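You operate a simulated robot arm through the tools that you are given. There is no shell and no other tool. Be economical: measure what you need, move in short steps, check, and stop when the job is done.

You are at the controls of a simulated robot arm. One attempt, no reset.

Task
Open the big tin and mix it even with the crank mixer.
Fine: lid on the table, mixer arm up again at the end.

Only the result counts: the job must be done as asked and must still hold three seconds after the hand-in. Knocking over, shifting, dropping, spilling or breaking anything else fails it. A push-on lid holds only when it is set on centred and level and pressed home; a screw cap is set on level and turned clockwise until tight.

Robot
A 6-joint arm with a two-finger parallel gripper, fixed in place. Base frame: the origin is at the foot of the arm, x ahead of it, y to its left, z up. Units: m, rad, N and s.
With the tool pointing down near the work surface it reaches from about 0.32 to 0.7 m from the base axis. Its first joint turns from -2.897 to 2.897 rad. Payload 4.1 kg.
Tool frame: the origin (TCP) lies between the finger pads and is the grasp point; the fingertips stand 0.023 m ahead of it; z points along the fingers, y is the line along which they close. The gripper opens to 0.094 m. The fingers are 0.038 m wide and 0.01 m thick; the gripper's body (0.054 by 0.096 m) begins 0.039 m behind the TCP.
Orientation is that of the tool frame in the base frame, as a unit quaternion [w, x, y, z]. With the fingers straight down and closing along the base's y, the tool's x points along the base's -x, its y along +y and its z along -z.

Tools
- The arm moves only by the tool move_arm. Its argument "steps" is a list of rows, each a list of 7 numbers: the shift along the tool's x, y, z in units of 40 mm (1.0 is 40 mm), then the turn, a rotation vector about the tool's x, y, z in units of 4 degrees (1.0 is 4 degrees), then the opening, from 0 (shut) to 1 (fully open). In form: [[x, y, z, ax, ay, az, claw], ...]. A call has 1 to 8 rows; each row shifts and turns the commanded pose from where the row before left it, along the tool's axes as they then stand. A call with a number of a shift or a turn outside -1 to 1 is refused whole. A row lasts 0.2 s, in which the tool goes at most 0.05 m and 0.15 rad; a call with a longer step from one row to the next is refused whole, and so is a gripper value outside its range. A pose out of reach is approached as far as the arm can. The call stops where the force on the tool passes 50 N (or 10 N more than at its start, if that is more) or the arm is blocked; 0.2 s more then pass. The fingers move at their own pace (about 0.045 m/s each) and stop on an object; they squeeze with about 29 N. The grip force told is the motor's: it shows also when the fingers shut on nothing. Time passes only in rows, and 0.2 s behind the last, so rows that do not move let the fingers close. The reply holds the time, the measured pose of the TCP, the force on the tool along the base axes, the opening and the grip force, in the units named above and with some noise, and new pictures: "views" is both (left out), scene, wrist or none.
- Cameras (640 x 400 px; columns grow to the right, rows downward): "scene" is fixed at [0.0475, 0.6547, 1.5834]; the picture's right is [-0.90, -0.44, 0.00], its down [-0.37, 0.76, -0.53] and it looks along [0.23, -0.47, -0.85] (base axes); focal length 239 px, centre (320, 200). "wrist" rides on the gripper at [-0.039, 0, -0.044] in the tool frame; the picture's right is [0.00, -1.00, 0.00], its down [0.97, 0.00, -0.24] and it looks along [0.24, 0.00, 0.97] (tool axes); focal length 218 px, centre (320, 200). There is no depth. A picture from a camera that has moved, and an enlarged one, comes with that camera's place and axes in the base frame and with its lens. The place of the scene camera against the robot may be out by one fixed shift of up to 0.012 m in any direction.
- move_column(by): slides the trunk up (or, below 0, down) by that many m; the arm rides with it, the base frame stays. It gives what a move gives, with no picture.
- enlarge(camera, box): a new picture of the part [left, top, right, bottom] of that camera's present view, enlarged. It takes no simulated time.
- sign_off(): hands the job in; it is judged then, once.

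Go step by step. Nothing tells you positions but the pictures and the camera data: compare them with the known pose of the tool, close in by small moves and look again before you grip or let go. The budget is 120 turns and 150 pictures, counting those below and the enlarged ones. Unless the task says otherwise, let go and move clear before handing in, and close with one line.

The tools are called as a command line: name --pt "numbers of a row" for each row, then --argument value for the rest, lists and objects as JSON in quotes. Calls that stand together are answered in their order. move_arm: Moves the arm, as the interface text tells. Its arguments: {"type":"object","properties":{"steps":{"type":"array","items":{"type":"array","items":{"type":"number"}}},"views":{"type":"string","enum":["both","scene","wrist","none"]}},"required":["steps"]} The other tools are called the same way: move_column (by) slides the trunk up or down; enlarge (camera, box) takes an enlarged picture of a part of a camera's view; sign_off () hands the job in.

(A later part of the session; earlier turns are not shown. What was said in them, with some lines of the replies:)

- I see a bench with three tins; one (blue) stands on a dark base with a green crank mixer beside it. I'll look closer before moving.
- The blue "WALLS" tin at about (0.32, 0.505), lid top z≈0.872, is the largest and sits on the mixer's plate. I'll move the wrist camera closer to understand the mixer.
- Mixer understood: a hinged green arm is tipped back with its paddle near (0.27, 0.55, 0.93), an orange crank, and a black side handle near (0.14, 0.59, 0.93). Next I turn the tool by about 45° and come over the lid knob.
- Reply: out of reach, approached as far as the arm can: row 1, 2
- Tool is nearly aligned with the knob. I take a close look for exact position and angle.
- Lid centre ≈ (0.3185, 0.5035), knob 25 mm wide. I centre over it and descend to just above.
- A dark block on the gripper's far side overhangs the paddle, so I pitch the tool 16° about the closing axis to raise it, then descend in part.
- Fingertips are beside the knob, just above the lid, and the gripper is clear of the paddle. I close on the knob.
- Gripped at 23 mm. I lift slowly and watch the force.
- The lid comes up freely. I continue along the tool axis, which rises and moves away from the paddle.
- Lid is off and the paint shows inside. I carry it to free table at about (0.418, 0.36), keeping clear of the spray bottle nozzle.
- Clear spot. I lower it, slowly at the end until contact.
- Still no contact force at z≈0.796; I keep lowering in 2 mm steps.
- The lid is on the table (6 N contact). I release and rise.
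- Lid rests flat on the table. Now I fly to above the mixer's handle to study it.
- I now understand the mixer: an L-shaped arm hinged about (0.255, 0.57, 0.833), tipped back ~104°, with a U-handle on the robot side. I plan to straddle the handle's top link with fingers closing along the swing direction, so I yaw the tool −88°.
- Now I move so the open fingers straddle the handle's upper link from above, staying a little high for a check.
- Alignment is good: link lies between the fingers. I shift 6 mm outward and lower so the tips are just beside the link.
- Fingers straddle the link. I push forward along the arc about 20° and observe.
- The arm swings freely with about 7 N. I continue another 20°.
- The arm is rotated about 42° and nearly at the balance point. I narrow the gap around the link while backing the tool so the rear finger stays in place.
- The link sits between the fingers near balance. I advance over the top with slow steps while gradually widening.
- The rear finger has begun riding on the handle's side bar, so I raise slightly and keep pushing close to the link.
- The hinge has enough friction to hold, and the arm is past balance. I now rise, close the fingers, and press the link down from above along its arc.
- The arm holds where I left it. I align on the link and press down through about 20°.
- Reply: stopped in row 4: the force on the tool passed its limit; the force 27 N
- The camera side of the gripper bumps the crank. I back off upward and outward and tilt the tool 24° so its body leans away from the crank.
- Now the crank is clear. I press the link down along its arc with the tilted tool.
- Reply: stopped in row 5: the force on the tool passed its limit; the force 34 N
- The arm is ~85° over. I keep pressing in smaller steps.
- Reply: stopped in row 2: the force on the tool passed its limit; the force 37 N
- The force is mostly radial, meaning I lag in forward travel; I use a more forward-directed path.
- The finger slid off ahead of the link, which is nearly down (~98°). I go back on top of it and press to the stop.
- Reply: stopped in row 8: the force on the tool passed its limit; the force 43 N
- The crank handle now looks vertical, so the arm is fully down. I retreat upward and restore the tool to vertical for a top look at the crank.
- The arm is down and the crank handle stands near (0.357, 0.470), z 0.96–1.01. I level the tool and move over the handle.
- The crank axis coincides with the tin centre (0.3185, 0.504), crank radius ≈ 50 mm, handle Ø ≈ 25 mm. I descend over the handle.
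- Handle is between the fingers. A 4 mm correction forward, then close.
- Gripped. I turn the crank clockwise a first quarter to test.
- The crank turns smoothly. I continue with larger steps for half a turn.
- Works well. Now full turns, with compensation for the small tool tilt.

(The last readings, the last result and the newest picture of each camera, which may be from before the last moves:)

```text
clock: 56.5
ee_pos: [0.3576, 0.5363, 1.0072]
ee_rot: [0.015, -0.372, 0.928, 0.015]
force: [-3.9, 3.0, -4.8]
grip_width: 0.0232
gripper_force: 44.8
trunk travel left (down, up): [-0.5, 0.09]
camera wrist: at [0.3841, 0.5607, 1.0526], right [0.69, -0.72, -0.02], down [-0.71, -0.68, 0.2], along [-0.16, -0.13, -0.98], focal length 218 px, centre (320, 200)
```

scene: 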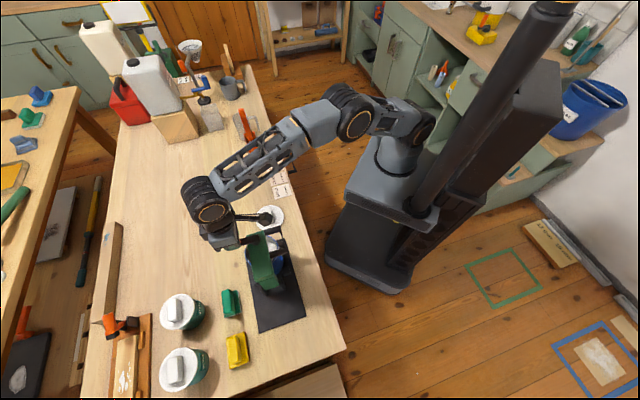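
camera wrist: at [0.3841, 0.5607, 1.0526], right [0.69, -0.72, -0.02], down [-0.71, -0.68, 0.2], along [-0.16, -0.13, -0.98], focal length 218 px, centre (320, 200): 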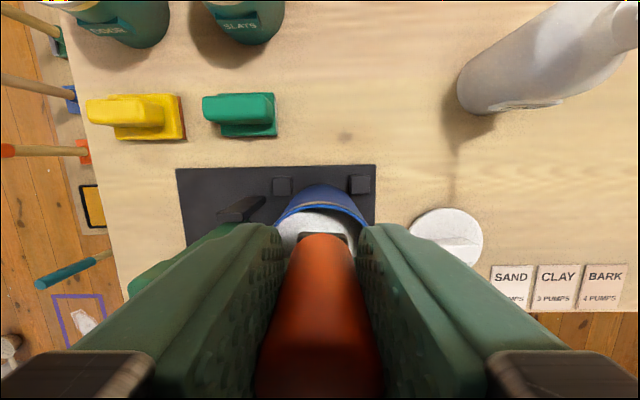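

move_arm --pt "0.366 -0.884 -0.021 0 0 0 0" --pt "0.884 -0.366 -0.05 0 0 0 0" --pt "0.884 0.366 -0.05 0 0 0 0" --pt "0.366 0.884 -0.021 0 0 0 0" --pt "-0.366 0.884 0.021 0 0 0 0" --pt "-0.884 0.366 0.05 0 0 0 0" --pt "-0.884 -0.366 0.05 0 0 0 0" --pt "-0.366 -0.884 0.021 0 0 0 0" --views "none"

move_arm --pt "0.366 -0.884 -0.021 0 0 0 0" --pt "0.884 -0.366 -0.05 0 0 0 0" --pt "0.884 0.366 -0.05 0 0 0 0" --pt "0.366 0.884 -0.021 0 0 0 0" --pt "-0.366 0.884 0.021 0 0 0 0" --pt "-0.884 0.366 0.05 0 0 0 0" --pt "-0.884 -0.366 0.05 0 0 0 0" --pt "-0.366 -0.884 0.021 0 0 0 0" --views "none"

enlarge --camera "scene" --box '[235, 210, 305, 290]'

enlarge --camera "wrist" --box '[260, 170, 380, 260]'

```text
clock: 58.3
ee_pos: [0.356, 0.5361, 1.0074]
ee_rot: [0.015, -0.371, 0.928, 0.015]
force: [-3.8, 2.0, -3.9]
grip_width: 0.0228
gripper_force: 44.8
trunk travel left (down, up): [-0.5, 0.09]
```

```text
clock: 60.1
ee_pos: [0.3598, 0.5333, 1.0045]
ee_rot: [0.017, -0.37, 0.929, 0.017]
force: [5.1, 15.0, -2.1]
grip_width: 0.0234
gripper_force: 44.8
trunk travel left (down, up): [-0.5, 0.09]
```

```text
5.00 times, centred on (270, 250) of scene
camera zoom: at [0.0475, 0.6547, 1.5834], right [-0.9, -0.44, 0.0], down [-0.37, 0.76, -0.53], along [0.23, -0.47, -0.85], focal length 1196 px, centre (570, -50)
```

zoom: 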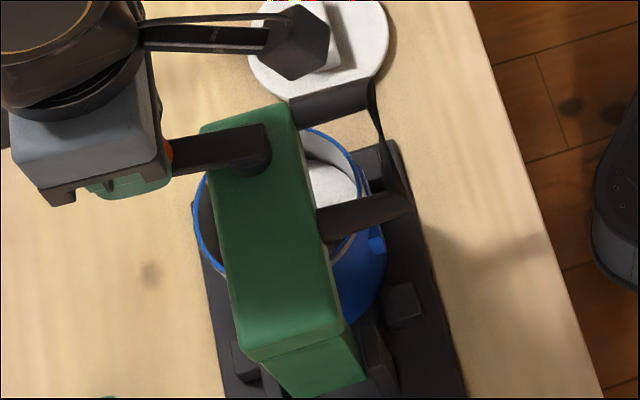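

```text
4.44 times, centred on (320, 215) of wrist
camera zoom: at [0.3868, 0.5588, 1.0516], right [0.69, -0.73, -0.02], down [-0.71, -0.68, 0.2], along [-0.16, -0.13, -0.98], focal length 970 px, centre (320, 133)
```

zoom: 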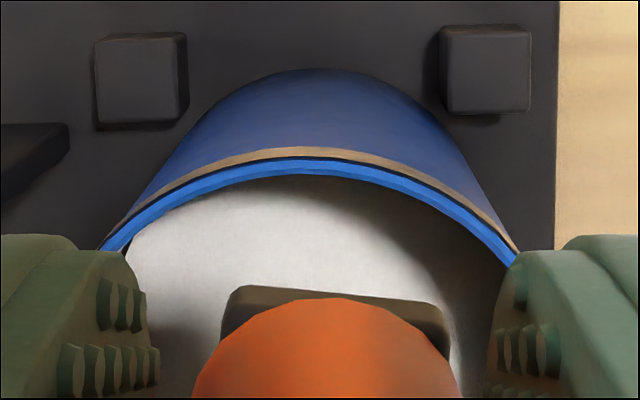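

The paint now looks uniform. I add a few turns for margin, watching force.

move_arm --pt "0.366 -0.884 -0.021 0 0 0 0" --pt "0.884 -0.366 -0.05 0 0 0 0" --pt "0.884 0.366 -0.05 0 0 0 0" --pt "0.366 0.884 -0.021 0 0 0 0" --pt "-0.366 0.884 0.021 0 0 0 0" --pt "-0.884 0.366 0.05 0 0 0 0" --pt "-0.884 -0.366 0.05 0 0 0 0" --pt "-0.366 -0.884 0.021 0 0 0 0" --views "none"

enlarge --camera "scene" --box '[235, 210, 305, 290]'

```text
clock: 61.2
ee_pos: [0.2704, 0.4753, 1.0075]
ee_rot: [0.008, -0.377, 0.926, 0.005]
force: [-8.5, -18.7, -11.3]
grip_width: 0.025
gripper_force: 44.9
trunk travel left (down, up): [-0.5, 0.09]
stopped in row 5: the force on the tool passed its limit (the readings are from after the stop); the commanded pose is now the measured one
```

```text
5.00 times, centred on (270, 250) of scene
camera zoom: at [0.0475, 0.6547, 1.5834], right [-0.9, -0.44, 0.0], down [-0.37, 0.76, -0.53], along [0.23, -0.47, -0.85], focal length 1196 px, centre (570, -50)
```

zoom: 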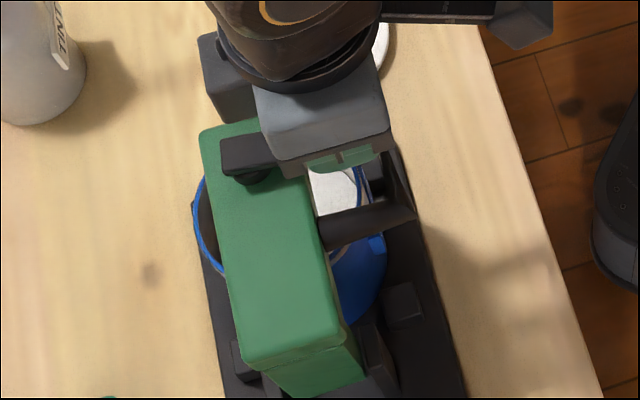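

The grip has drifted on the handle. I open and look to re-centre.

move_arm --pt "0 0 0 0 0 0 0.7" --pt "0 0 0 0 0 0 0.7" --pt "0 0 0 0 0 0 0.7" --views "wrist"

```text
clock: 62.0
ee_pos: [0.2747, 0.4774, 1.0106]
ee_rot: [0.012, -0.375, 0.927, 0.01]
force: [-0.5, 0.8, 0.5]
grip_width: 0.0656
gripper_force: 0.1
trunk travel left (down, up): [-0.5, 0.09]
camera wrist: at [0.3022, 0.5017, 1.056], right [0.7, -0.72, -0.01], down [-0.7, -0.68, 0.21], along [-0.16, -0.14, -0.98], focal length 218 px, centre (320, 200)
```

wrist: 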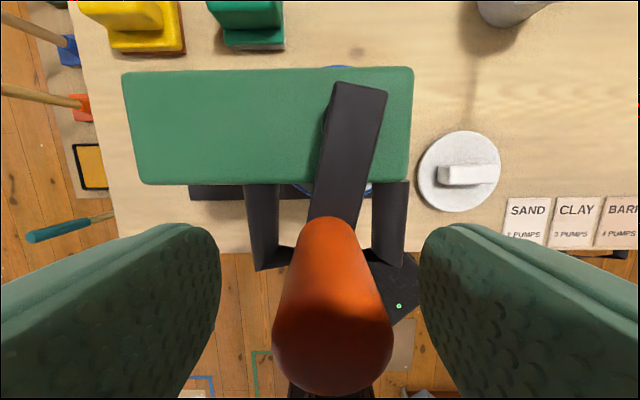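

Handle is centred but I'm holding only its top. I level the tool, lower 9 mm and regrip.

move_arm --pt "0 -0.06 0 0.14 0.43 0 0.7" --pt "0 0 0.22 0 0 0 0.7" --pt "0 0 0 0 0 0 0" --pt "0 0 0 0 0 0 0" --pt "0 0 0 0 0 0 0" --pt "0 0 0 0 0 0 0" --views "wrist"

```text
clock: 63.4
ee_pos: [0.2754, 0.4743, 1.0016]
ee_rot: [-0.001, -0.376, 0.927, -0.001]
force: [0.3, -0.7, 0.2]
grip_width: 0.0231
gripper_force: 44.4
trunk travel left (down, up): [-0.5, 0.09]
camera wrist: at [0.3046, 0.5006, 1.0458], right [0.7, -0.72, 0.0], down [-0.7, -0.68, 0.24], along [-0.17, -0.17, -0.97], focal length 218 px, centre (320, 200)
```

wrist: 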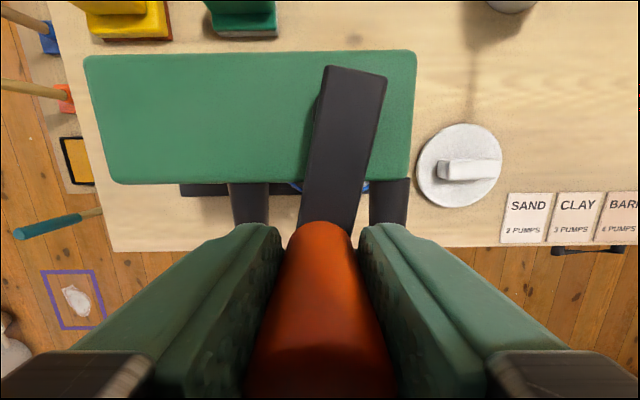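

move_arm --pt "-0.514 0.806 0 0 0 0 0" --pt "-0.935 0.2075 0 0 0 0 0" --pt "-0.806 -0.514 0 0 0 0 0" --pt "-0.2075 -0.935 0 0 0 0 0" --pt "0.514 -0.806 0 0 0 0 0" --pt "0.935 -0.2075 0 0 0 0 0" --pt "0.806 0.514 0 0 0 0 0" --pt "0.2075 0.935 0 0 0 0 0" --views "none"

move_arm --pt "-0.514 0.806 0 0 0 0 0" --pt "-0.935 0.2075 0 0 0 0 0" --pt "-0.806 -0.514 0 0 0 0 0" --pt "-0.2075 -0.935 0 0 0 0 0" --pt "0.514 -0.806 0 0 0 0 0" --pt "0.935 -0.2075 0 0 0 0 0" --pt "0.806 0.514 0 0 0 0 0" --pt "0.2075 0.935 0 0 0 0 0" --views "none"

move_arm --pt "-0.514 0.806 0 0 0 0 0" --pt "-0.935 0.2075 0 0 0 0 0" --pt "-0.806 -0.514 0 0 0 0 0" --pt "-0.2075 -0.935 0 0 0 0 0" --pt "0.514 -0.806 0 0 0 0 0" --pt "0.935 -0.2075 0 0 0 0 0" --pt "0.806 0.514 0 0 0 0 0" --pt "0.2075 0.935 0 0 0 0 0" --views "wrist"

```text
clock: 65.2
ee_pos: [0.2752, 0.4779, 1.0006]
ee_rot: [-0.001, -0.377, 0.926, -0.001]
force: [6.0, -3.8, -2.0]
grip_width: 0.0235
gripper_force: 45.0
trunk travel left (down, up): [-0.5, 0.09]
```

```text
clock: 67.0
ee_pos: [0.2776, 0.4747, 1.0033]
ee_rot: [-0.002, -0.376, 0.927, -0.001]
force: [4.4, -3.4, -2.6]
grip_width: 0.0231
gripper_force: 44.9
trunk travel left (down, up): [-0.5, 0.09]
```

```text
clock: 67.9
ee_pos: [0.3407, 0.5552, 1.0041]
ee_rot: [0.008, -0.375, 0.927, 0.011]
force: [3.5, 37.7, -8.1]
grip_width: 0.0236
gripper_force: 44.7
trunk travel left (down, up): [-0.5, 0.09]
stopped in row 4: the force on the tool passed its limit (the readings are from after the stop); the commanded pose is now the measured one
camera wrist: at [0.3683, 0.5803, 1.0479], right [0.69, -0.72, -0.02], down [-0.7, -0.68, 0.22], along [-0.17, -0.14, -0.98], focal length 218 px, centre (320, 200)
```

wrist: 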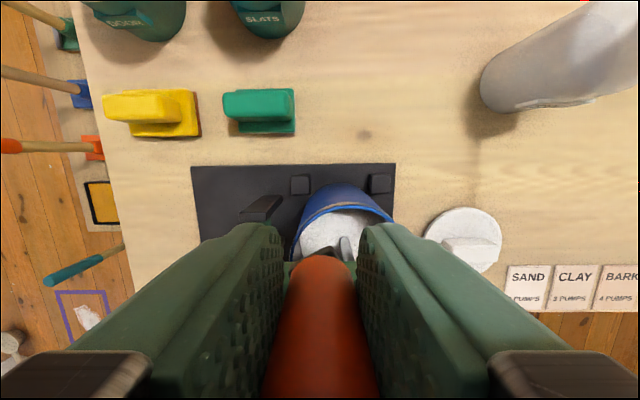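

enlarge --camera "wrist" --box '[270, 160, 410, 270]'

enlarge --camera "scene" --box '[230, 200, 310, 290]'

```text
3.64 times, centred on (340, 215) of wrist
camera zoom: at [0.3683, 0.5803, 1.0479], right [0.69, -0.72, -0.02], down [-0.7, -0.68, 0.22], along [-0.17, -0.14, -0.98], focal length 794 px, centre (247, 146)
```

zoom: 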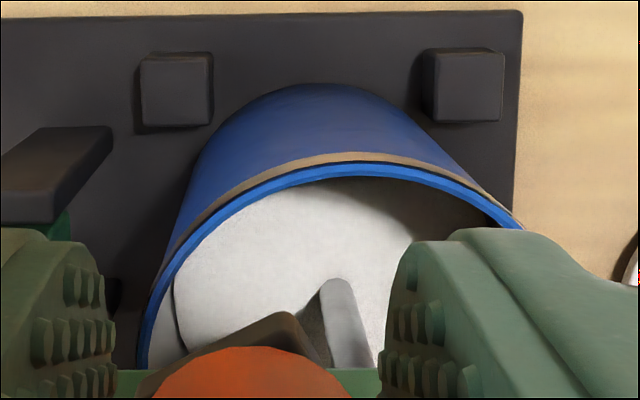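

```text
4.44 times, centred on (270, 245) of scene
camera zoom: at [0.0475, 0.6547, 1.5834], right [-0.9, -0.44, 0.0], down [-0.37, 0.76, -0.53], along [0.23, -0.47, -0.85], focal length 1063 px, centre (542, 0)
```

zoom: 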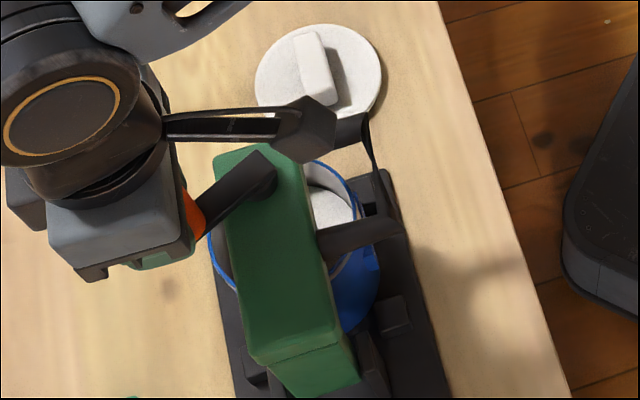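

Paint is even in every visible part after about 7.5 turns. I release the crank (now on the far side), rise, and move in front of the side handle.

move_arm --pt "0 0 0 0 0 0 0.8" --pt "0 0 0 0 0 0 0.8" --pt "0 0 0 0 0 0 0.8" --pt "0 0 -0.5 0 0 0 0.8" --pt "0 0 -0.75 0 0 0 0.8" --pt "0 0 -0.75 0.2 0.33 0 0.8" --pt "0 0 0 0 0 0 0.8"

enlarge --camera "wrist" --box '[200, 170, 440, 330]'

```text
clock: 69.5
ee_pos: [0.3371, 0.5487, 1.0865]
ee_rot: [-0.003, -0.377, 0.926, -0.001]
force: [-0.6, 0.0, 0.0]
grip_width: 0.0754
gripper_force: 0.0
trunk travel left (down, up): [-0.5, 0.09]
camera wrist: at [0.3659, 0.5748, 1.1305], right [0.7, -0.72, 0.0], down [-0.7, -0.68, 0.25], along [-0.18, -0.17, -0.97], focal length 218 px, centre (320, 200)
```

scene: 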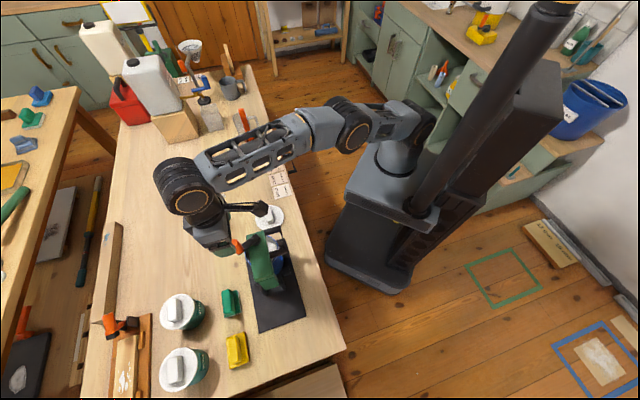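
wrist: 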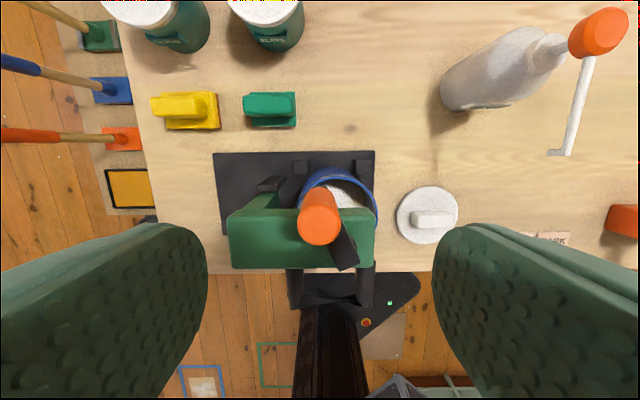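

```text
2.50 times, centred on (320, 250) of wrist
camera zoom: at [0.3659, 0.5748, 1.1305], right [0.7, -0.72, 0.0], down [-0.7, -0.68, 0.25], along [-0.18, -0.17, -0.97], focal length 546 px, centre (320, 75)
```

zoom: 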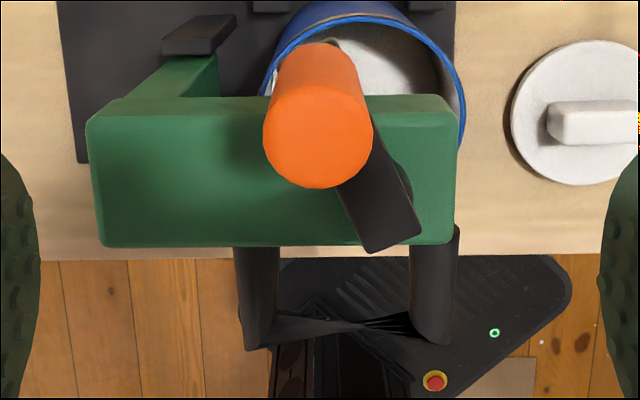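

move_arm --pt "0.96 -0.68 0 0 0 0 0.3" --pt "0.96 -0.68 0 0 0 0 0" --pt "0.96 -0.68 0 0 0 0 0" --pt "0 0 0.9 0 0 0 0" --pt "0 0 0.9 0 0 0 0" --pt "0 0 0.7 0 0 0 0" --pt "0 0 0 0 0 0 0"

enlarge --camera "scene" --box '[220, 200, 340, 330]'

```text
clock: 71.1
ee_pos: [0.3096, 0.4089, 0.9868]
ee_rot: [-0.002, -0.376, 0.926, -0.001]
force: [-0.6, -0.2, -0.9]
grip_width: 0.0
gripper_force: 29.0
trunk travel left (down, up): [-0.5, 0.09]
camera wrist: at [0.3367, 0.4352, 1.0308], right [0.7, -0.72, 0.0], down [-0.7, -0.68, 0.25], along [-0.18, -0.17, -0.97], focal length 218 px, centre (320, 200)
```

scene: 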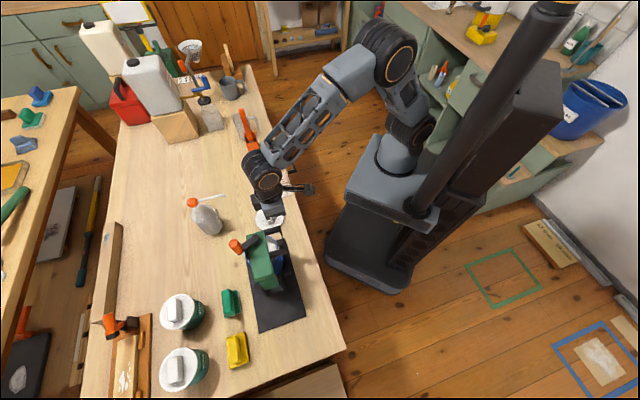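
wrist: 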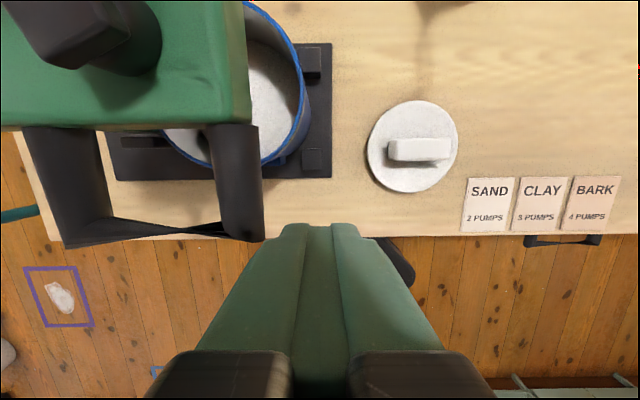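

```text
3.08 times, centred on (280, 265) of scene
camera zoom: at [0.0475, 0.6547, 1.5834], right [-0.9, -0.44, 0.0], down [-0.37, 0.76, -0.53], along [0.23, -0.47, -0.85], focal length 736 px, centre (443, 0)
```

zoom: 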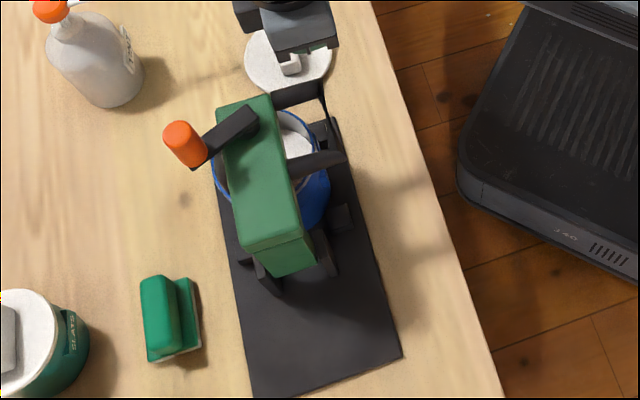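

The closed fingers are in front of the handle's front link. I lower beside it and pull it back and up along the arc.

move_arm --pt "-0.15 0 0.6 0 0 0 0" --pt "0 0 0.6 0 0 0 0" --pt "0 0.28 0 0 0 0 0" --pt "0 0.24 -0.23 0 0 0 0" --pt "0 0.24 -0.23 0 0 0 0" --pt "0 0.28 -0.19 0 0 0 0" --pt "0 0.28 -0.19 0 0 0 0" --pt "0 0 0 0 0 0 0"

enlarge --camera "scene" --box '[220, 200, 340, 330]'

```text
clock: 72.9
ee_pos: [0.277, 0.4503, 0.969]
ee_rot: [-0.003, -0.376, 0.927, -0.002]
force: [-0.7, -0.4, -0.8]
grip_width: 0.0001
gripper_force: 29.1
trunk travel left (down, up): [-0.5, 0.09]
camera wrist: at [0.3045, 0.4771, 1.0133], right [0.7, -0.72, 0.0], down [-0.69, -0.68, 0.25], along [-0.18, -0.17, -0.97], focal length 218 px, centre (320, 200)
```

scene: 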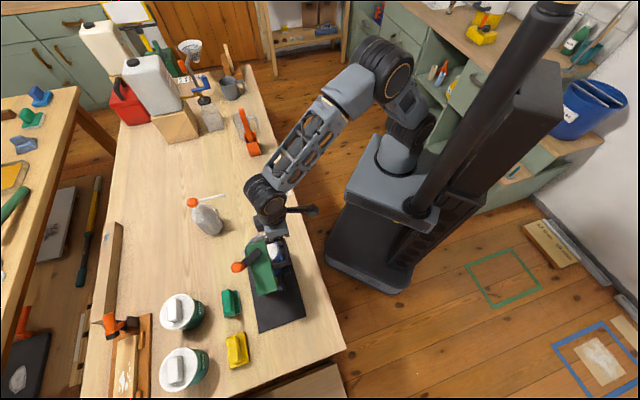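
wrist: 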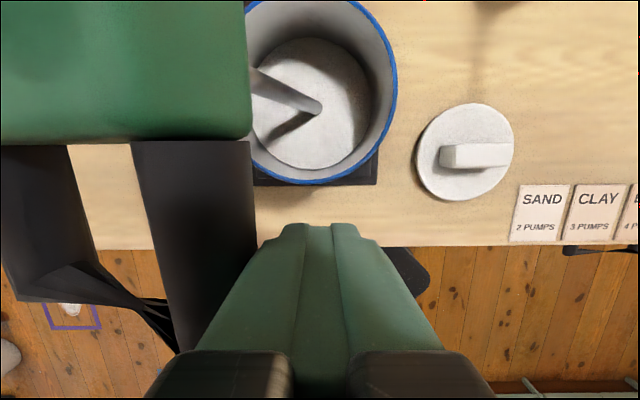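

```text
3.08 times, centred on (280, 265) of scene
camera zoom: at [0.0475, 0.6547, 1.5834], right [-0.9, -0.44, 0.0], down [-0.37, 0.76, -0.53], along [0.23, -0.47, -0.85], focal length 736 px, centre (443, 0)
```

zoom: 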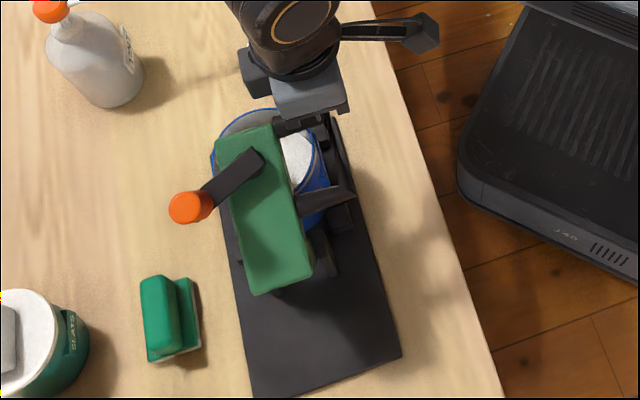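

The arm lifts easily and stays. I check the paint evenness here and continue the lift.

enlarge --camera "wrist" --box '[240, 0, 410, 190]'

move_arm --pt "0 0.3 -0.135 0 0 0 0" --pt "0 0.3 -0.135 0 0 0 0" --pt "0 0.32 -0.08 0 0 0 0" --pt "0 0.32 -0.08 0 0 0 0" --pt "0 0.33 -0.02 0 0 0 0" --pt "0 0.33 -0.02 0 0 0 0" --pt "0 0 0 0 0 0 0"

enlarge --camera "scene" --box '[220, 200, 340, 330]'

```text
2.11 times, centred on (325, 95) of wrist
camera zoom: at [0.3045, 0.4771, 1.0133], right [0.7, -0.72, 0.0], down [-0.69, -0.68, 0.25], along [-0.18, -0.17, -0.97], focal length 460 px, centre (310, 421)
```

zoom: 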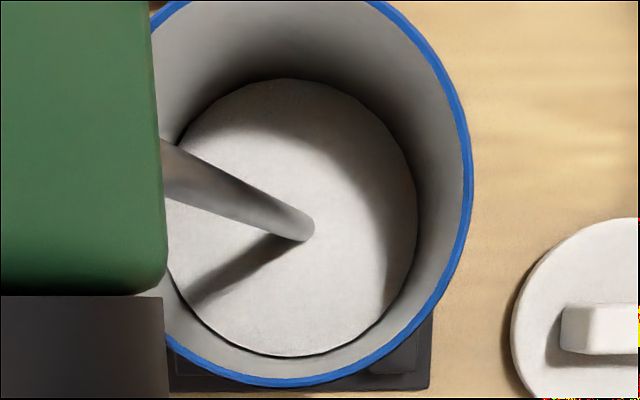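

```text
clock: 74.5
ee_pos: [0.2261, 0.505, 0.9905]
ee_rot: [-0.003, -0.376, 0.927, -0.001]
force: [-0.2, -0.5, -0.4]
grip_width: 0.0001
gripper_force: 29.2
trunk travel left (down, up): [-0.5, 0.09]
camera wrist: at [0.2543, 0.5309, 1.0341], right [0.7, -0.72, 0.0], down [-0.7, -0.68, 0.25], along [-0.18, -0.17, -0.97], focal length 218 px, centre (320, 200)
```

scene: 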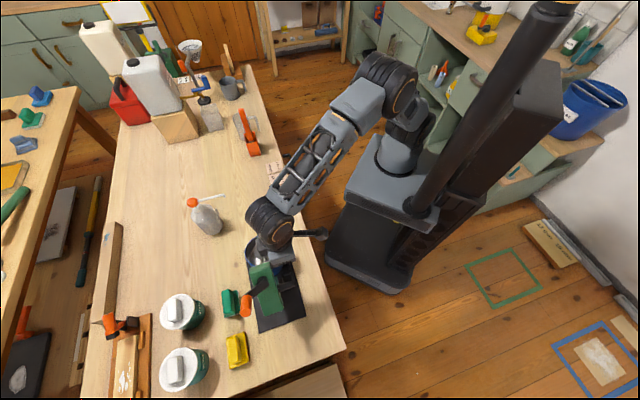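
wrist: 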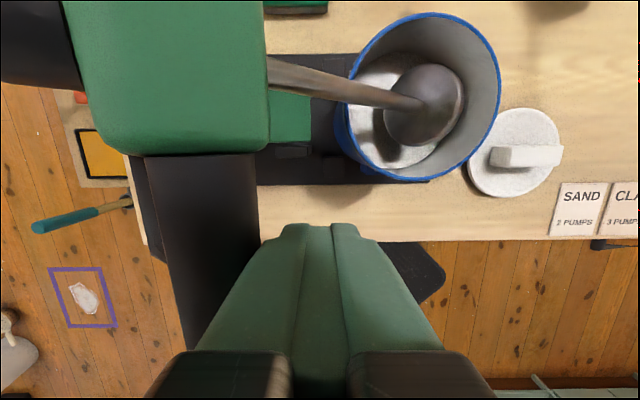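

```text
3.08 times, centred on (280, 265) of scene
camera zoom: at [0.0475, 0.6547, 1.5834], right [-0.9, -0.44, 0.0], down [-0.37, 0.76, -0.53], along [0.23, -0.47, -0.85], focal length 736 px, centre (443, 0)
```

zoom: 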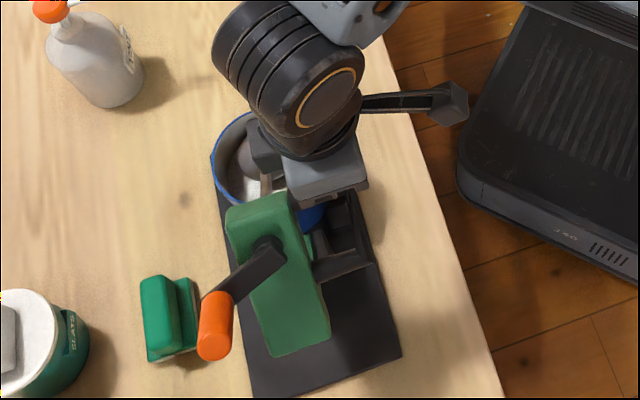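

Paint is perfectly even. The arm is around vertical; I keep pushing it back.

move_arm --pt "0 0.33 0.03 0 0 0 0" --pt "0 0.33 0.04 0 0 0 0" --pt "0 0.32 0.09 0 0 0 0" --pt "0 0.32 0.09 0 0 0 0" --pt "0 0.3 0.145 0 0 0 0" --pt "0 0.3 0.145 0 0 0 0" --pt "0 0 0 0 0 0 0"

enlarge --camera "scene" --box '[210, 210, 340, 360]'

```text
clock: 76.1
ee_pos: [0.1725, 0.5611, 0.9676]
ee_rot: [-0.003, -0.377, 0.926, -0.002]
force: [0.0, 0.3, -0.4]
grip_width: 0.0
gripper_force: 29.0
trunk travel left (down, up): [-0.5, 0.09]
camera wrist: at [0.2009, 0.5867, 1.0117], right [0.7, -0.72, 0.0], down [-0.7, -0.68, 0.25], along [-0.18, -0.17, -0.97], focal length 218 px, centre (320, 200)
```

scene: 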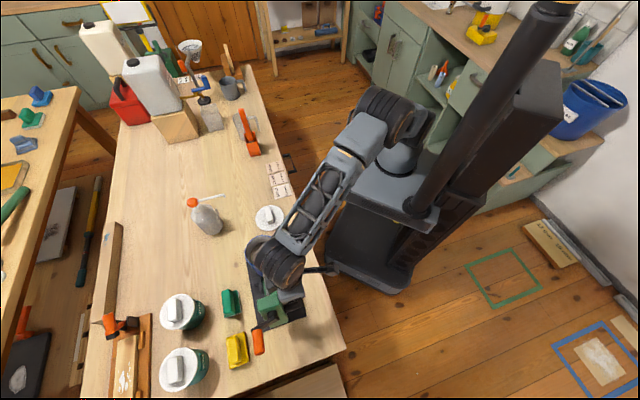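
wrist: 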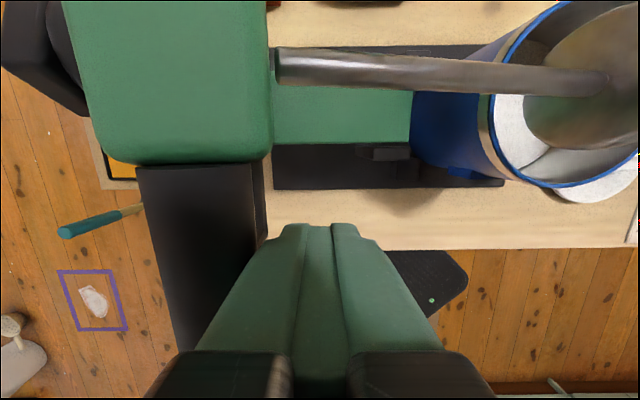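

```text
2.67 times, centred on (275, 285) of scene
camera zoom: at [0.0475, 0.6547, 1.5834], right [-0.9, -0.44, 0.0], down [-0.37, 0.76, -0.53], along [0.23, -0.47, -0.85], focal length 638 px, centre (440, -27)
```

zoom: 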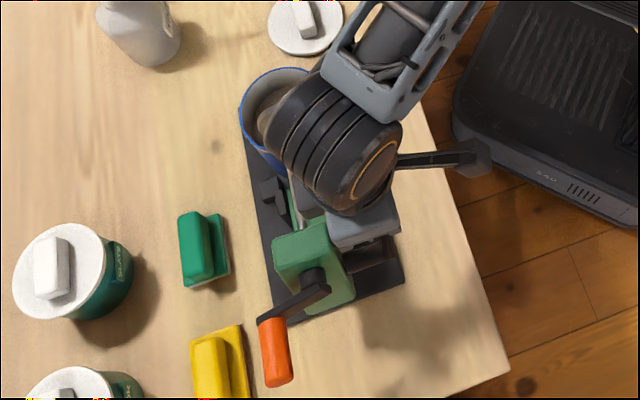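

move_arm --pt "0 0.28 0.17 0 0 0 0" --pt "0 0.28 0.17 0 0 0 0" --pt "0 0.25 0.22 0 0 0 0" --pt "0 0.25 0.22 0 0 0 0" --pt "0 0.2 0.23 0 0 0 0" --pt "0 0.2 0.23 0 0 0 0" --pt "0 0 0 0 0 0 0"

enlarge --camera "scene" --box '[210, 210, 340, 380]'

```text
clock: 77.7
ee_pos: [0.1354, 0.5984, 0.9226]
ee_rot: [-0.002, -0.375, 0.927, 0.0]
force: [15.2, -16.9, 24.7]
grip_width: 0.0001
gripper_force: 28.7
trunk travel left (down, up): [-0.5, 0.09]
camera wrist: at [0.1638, 0.6251, 0.967], right [0.7, -0.72, 0.0], down [-0.7, -0.68, 0.24], along [-0.17, -0.17, -0.97], focal length 218 px, centre (320, 200)
```

scene: 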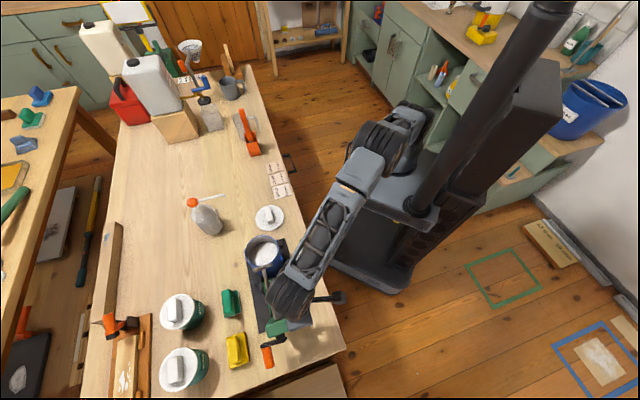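
wrist: 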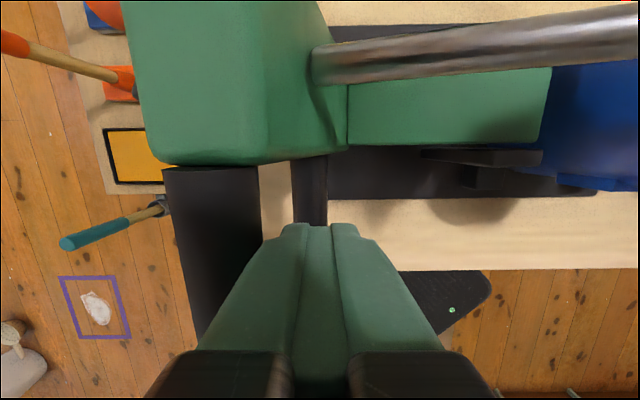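

```text
2.35 times, centred on (275, 295) of scene
camera zoom: at [0.0475, 0.6547, 1.5834], right [-0.9, -0.44, 0.0], down [-0.37, 0.76, -0.53], along [0.23, -0.47, -0.85], focal length 563 px, centre (426, -24)
```

zoom: 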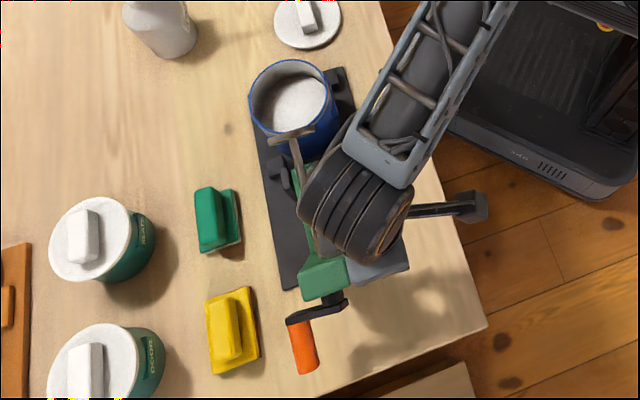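

The arm is against its up-stop, paddle and head at the same image spots as at the start. I back off forward, rise clear, and verify.

move_arm --pt "0 -0.4 0 0 0 0 0" --pt "0.1 -0.2 -0.6 0 0 0 0" --pt "0.2 0 -0.9 0 0 0 0" --pt "0.3 0 -0.9 0 0 0 0" --pt "0.6 0 -0.9 0 0 0 0" --pt "0.8 0 -0.8 0 0 0 0" --pt "0.9 0 -0.5 0 0 0 0" --pt "0.9 0 0 0 0 0 0"

enlarge --camera "scene" --box '[140, 190, 340, 390]'

```text
clock: 79.5
ee_pos: [0.04, 0.4779, 1.1039]
ee_rot: [-0.003, -0.376, 0.926, -0.001]
force: [0.7, 0.4, 0.0]
grip_width: 0.0001
gripper_force: 28.8
trunk travel left (down, up): [-0.5, 0.09]
camera wrist: at [0.0684, 0.5049, 1.148], right [0.7, -0.72, 0.0], down [-0.7, -0.68, 0.25], along [-0.18, -0.17, -0.97], focal length 218 px, centre (320, 200)
```

scene: 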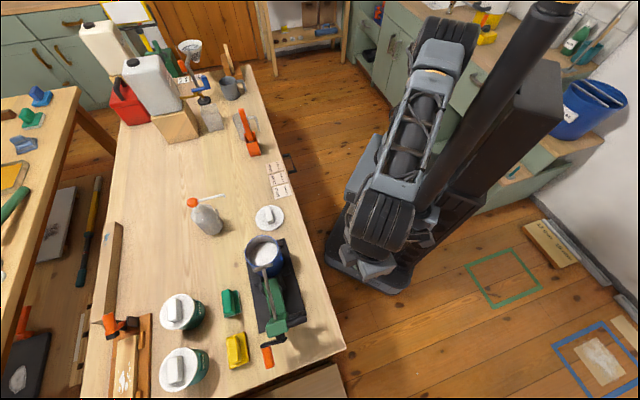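
wrist: 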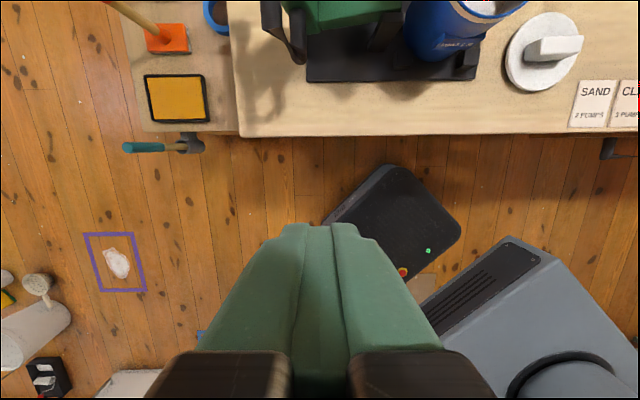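

```text
2.00 times, centred on (240, 290) of scene
camera zoom: at [0.0475, 0.6547, 1.5834], right [-0.9, -0.44, 0.0], down [-0.37, 0.76, -0.53], along [0.23, -0.47, -0.85], focal length 478 px, centre (480, 20)
```

zoom: 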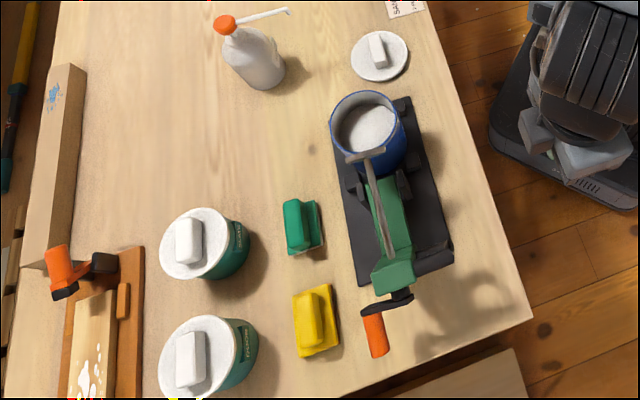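

The paint is one even colour, the lid lies flat on the table, and the mixer arm rests at its up-stop. Nothing else has moved and the gripper is clear, so I hand in.

sign_off

```text
The job is handed in.
```

I opened the big tin (blue, marked "WALLS") and mixed the paint with about 7.5 turns of the crank. At my last close look it was one even colour. The lid lies flat on the table, the mixer arm is back up, nothing else moved, and the job is handed in.
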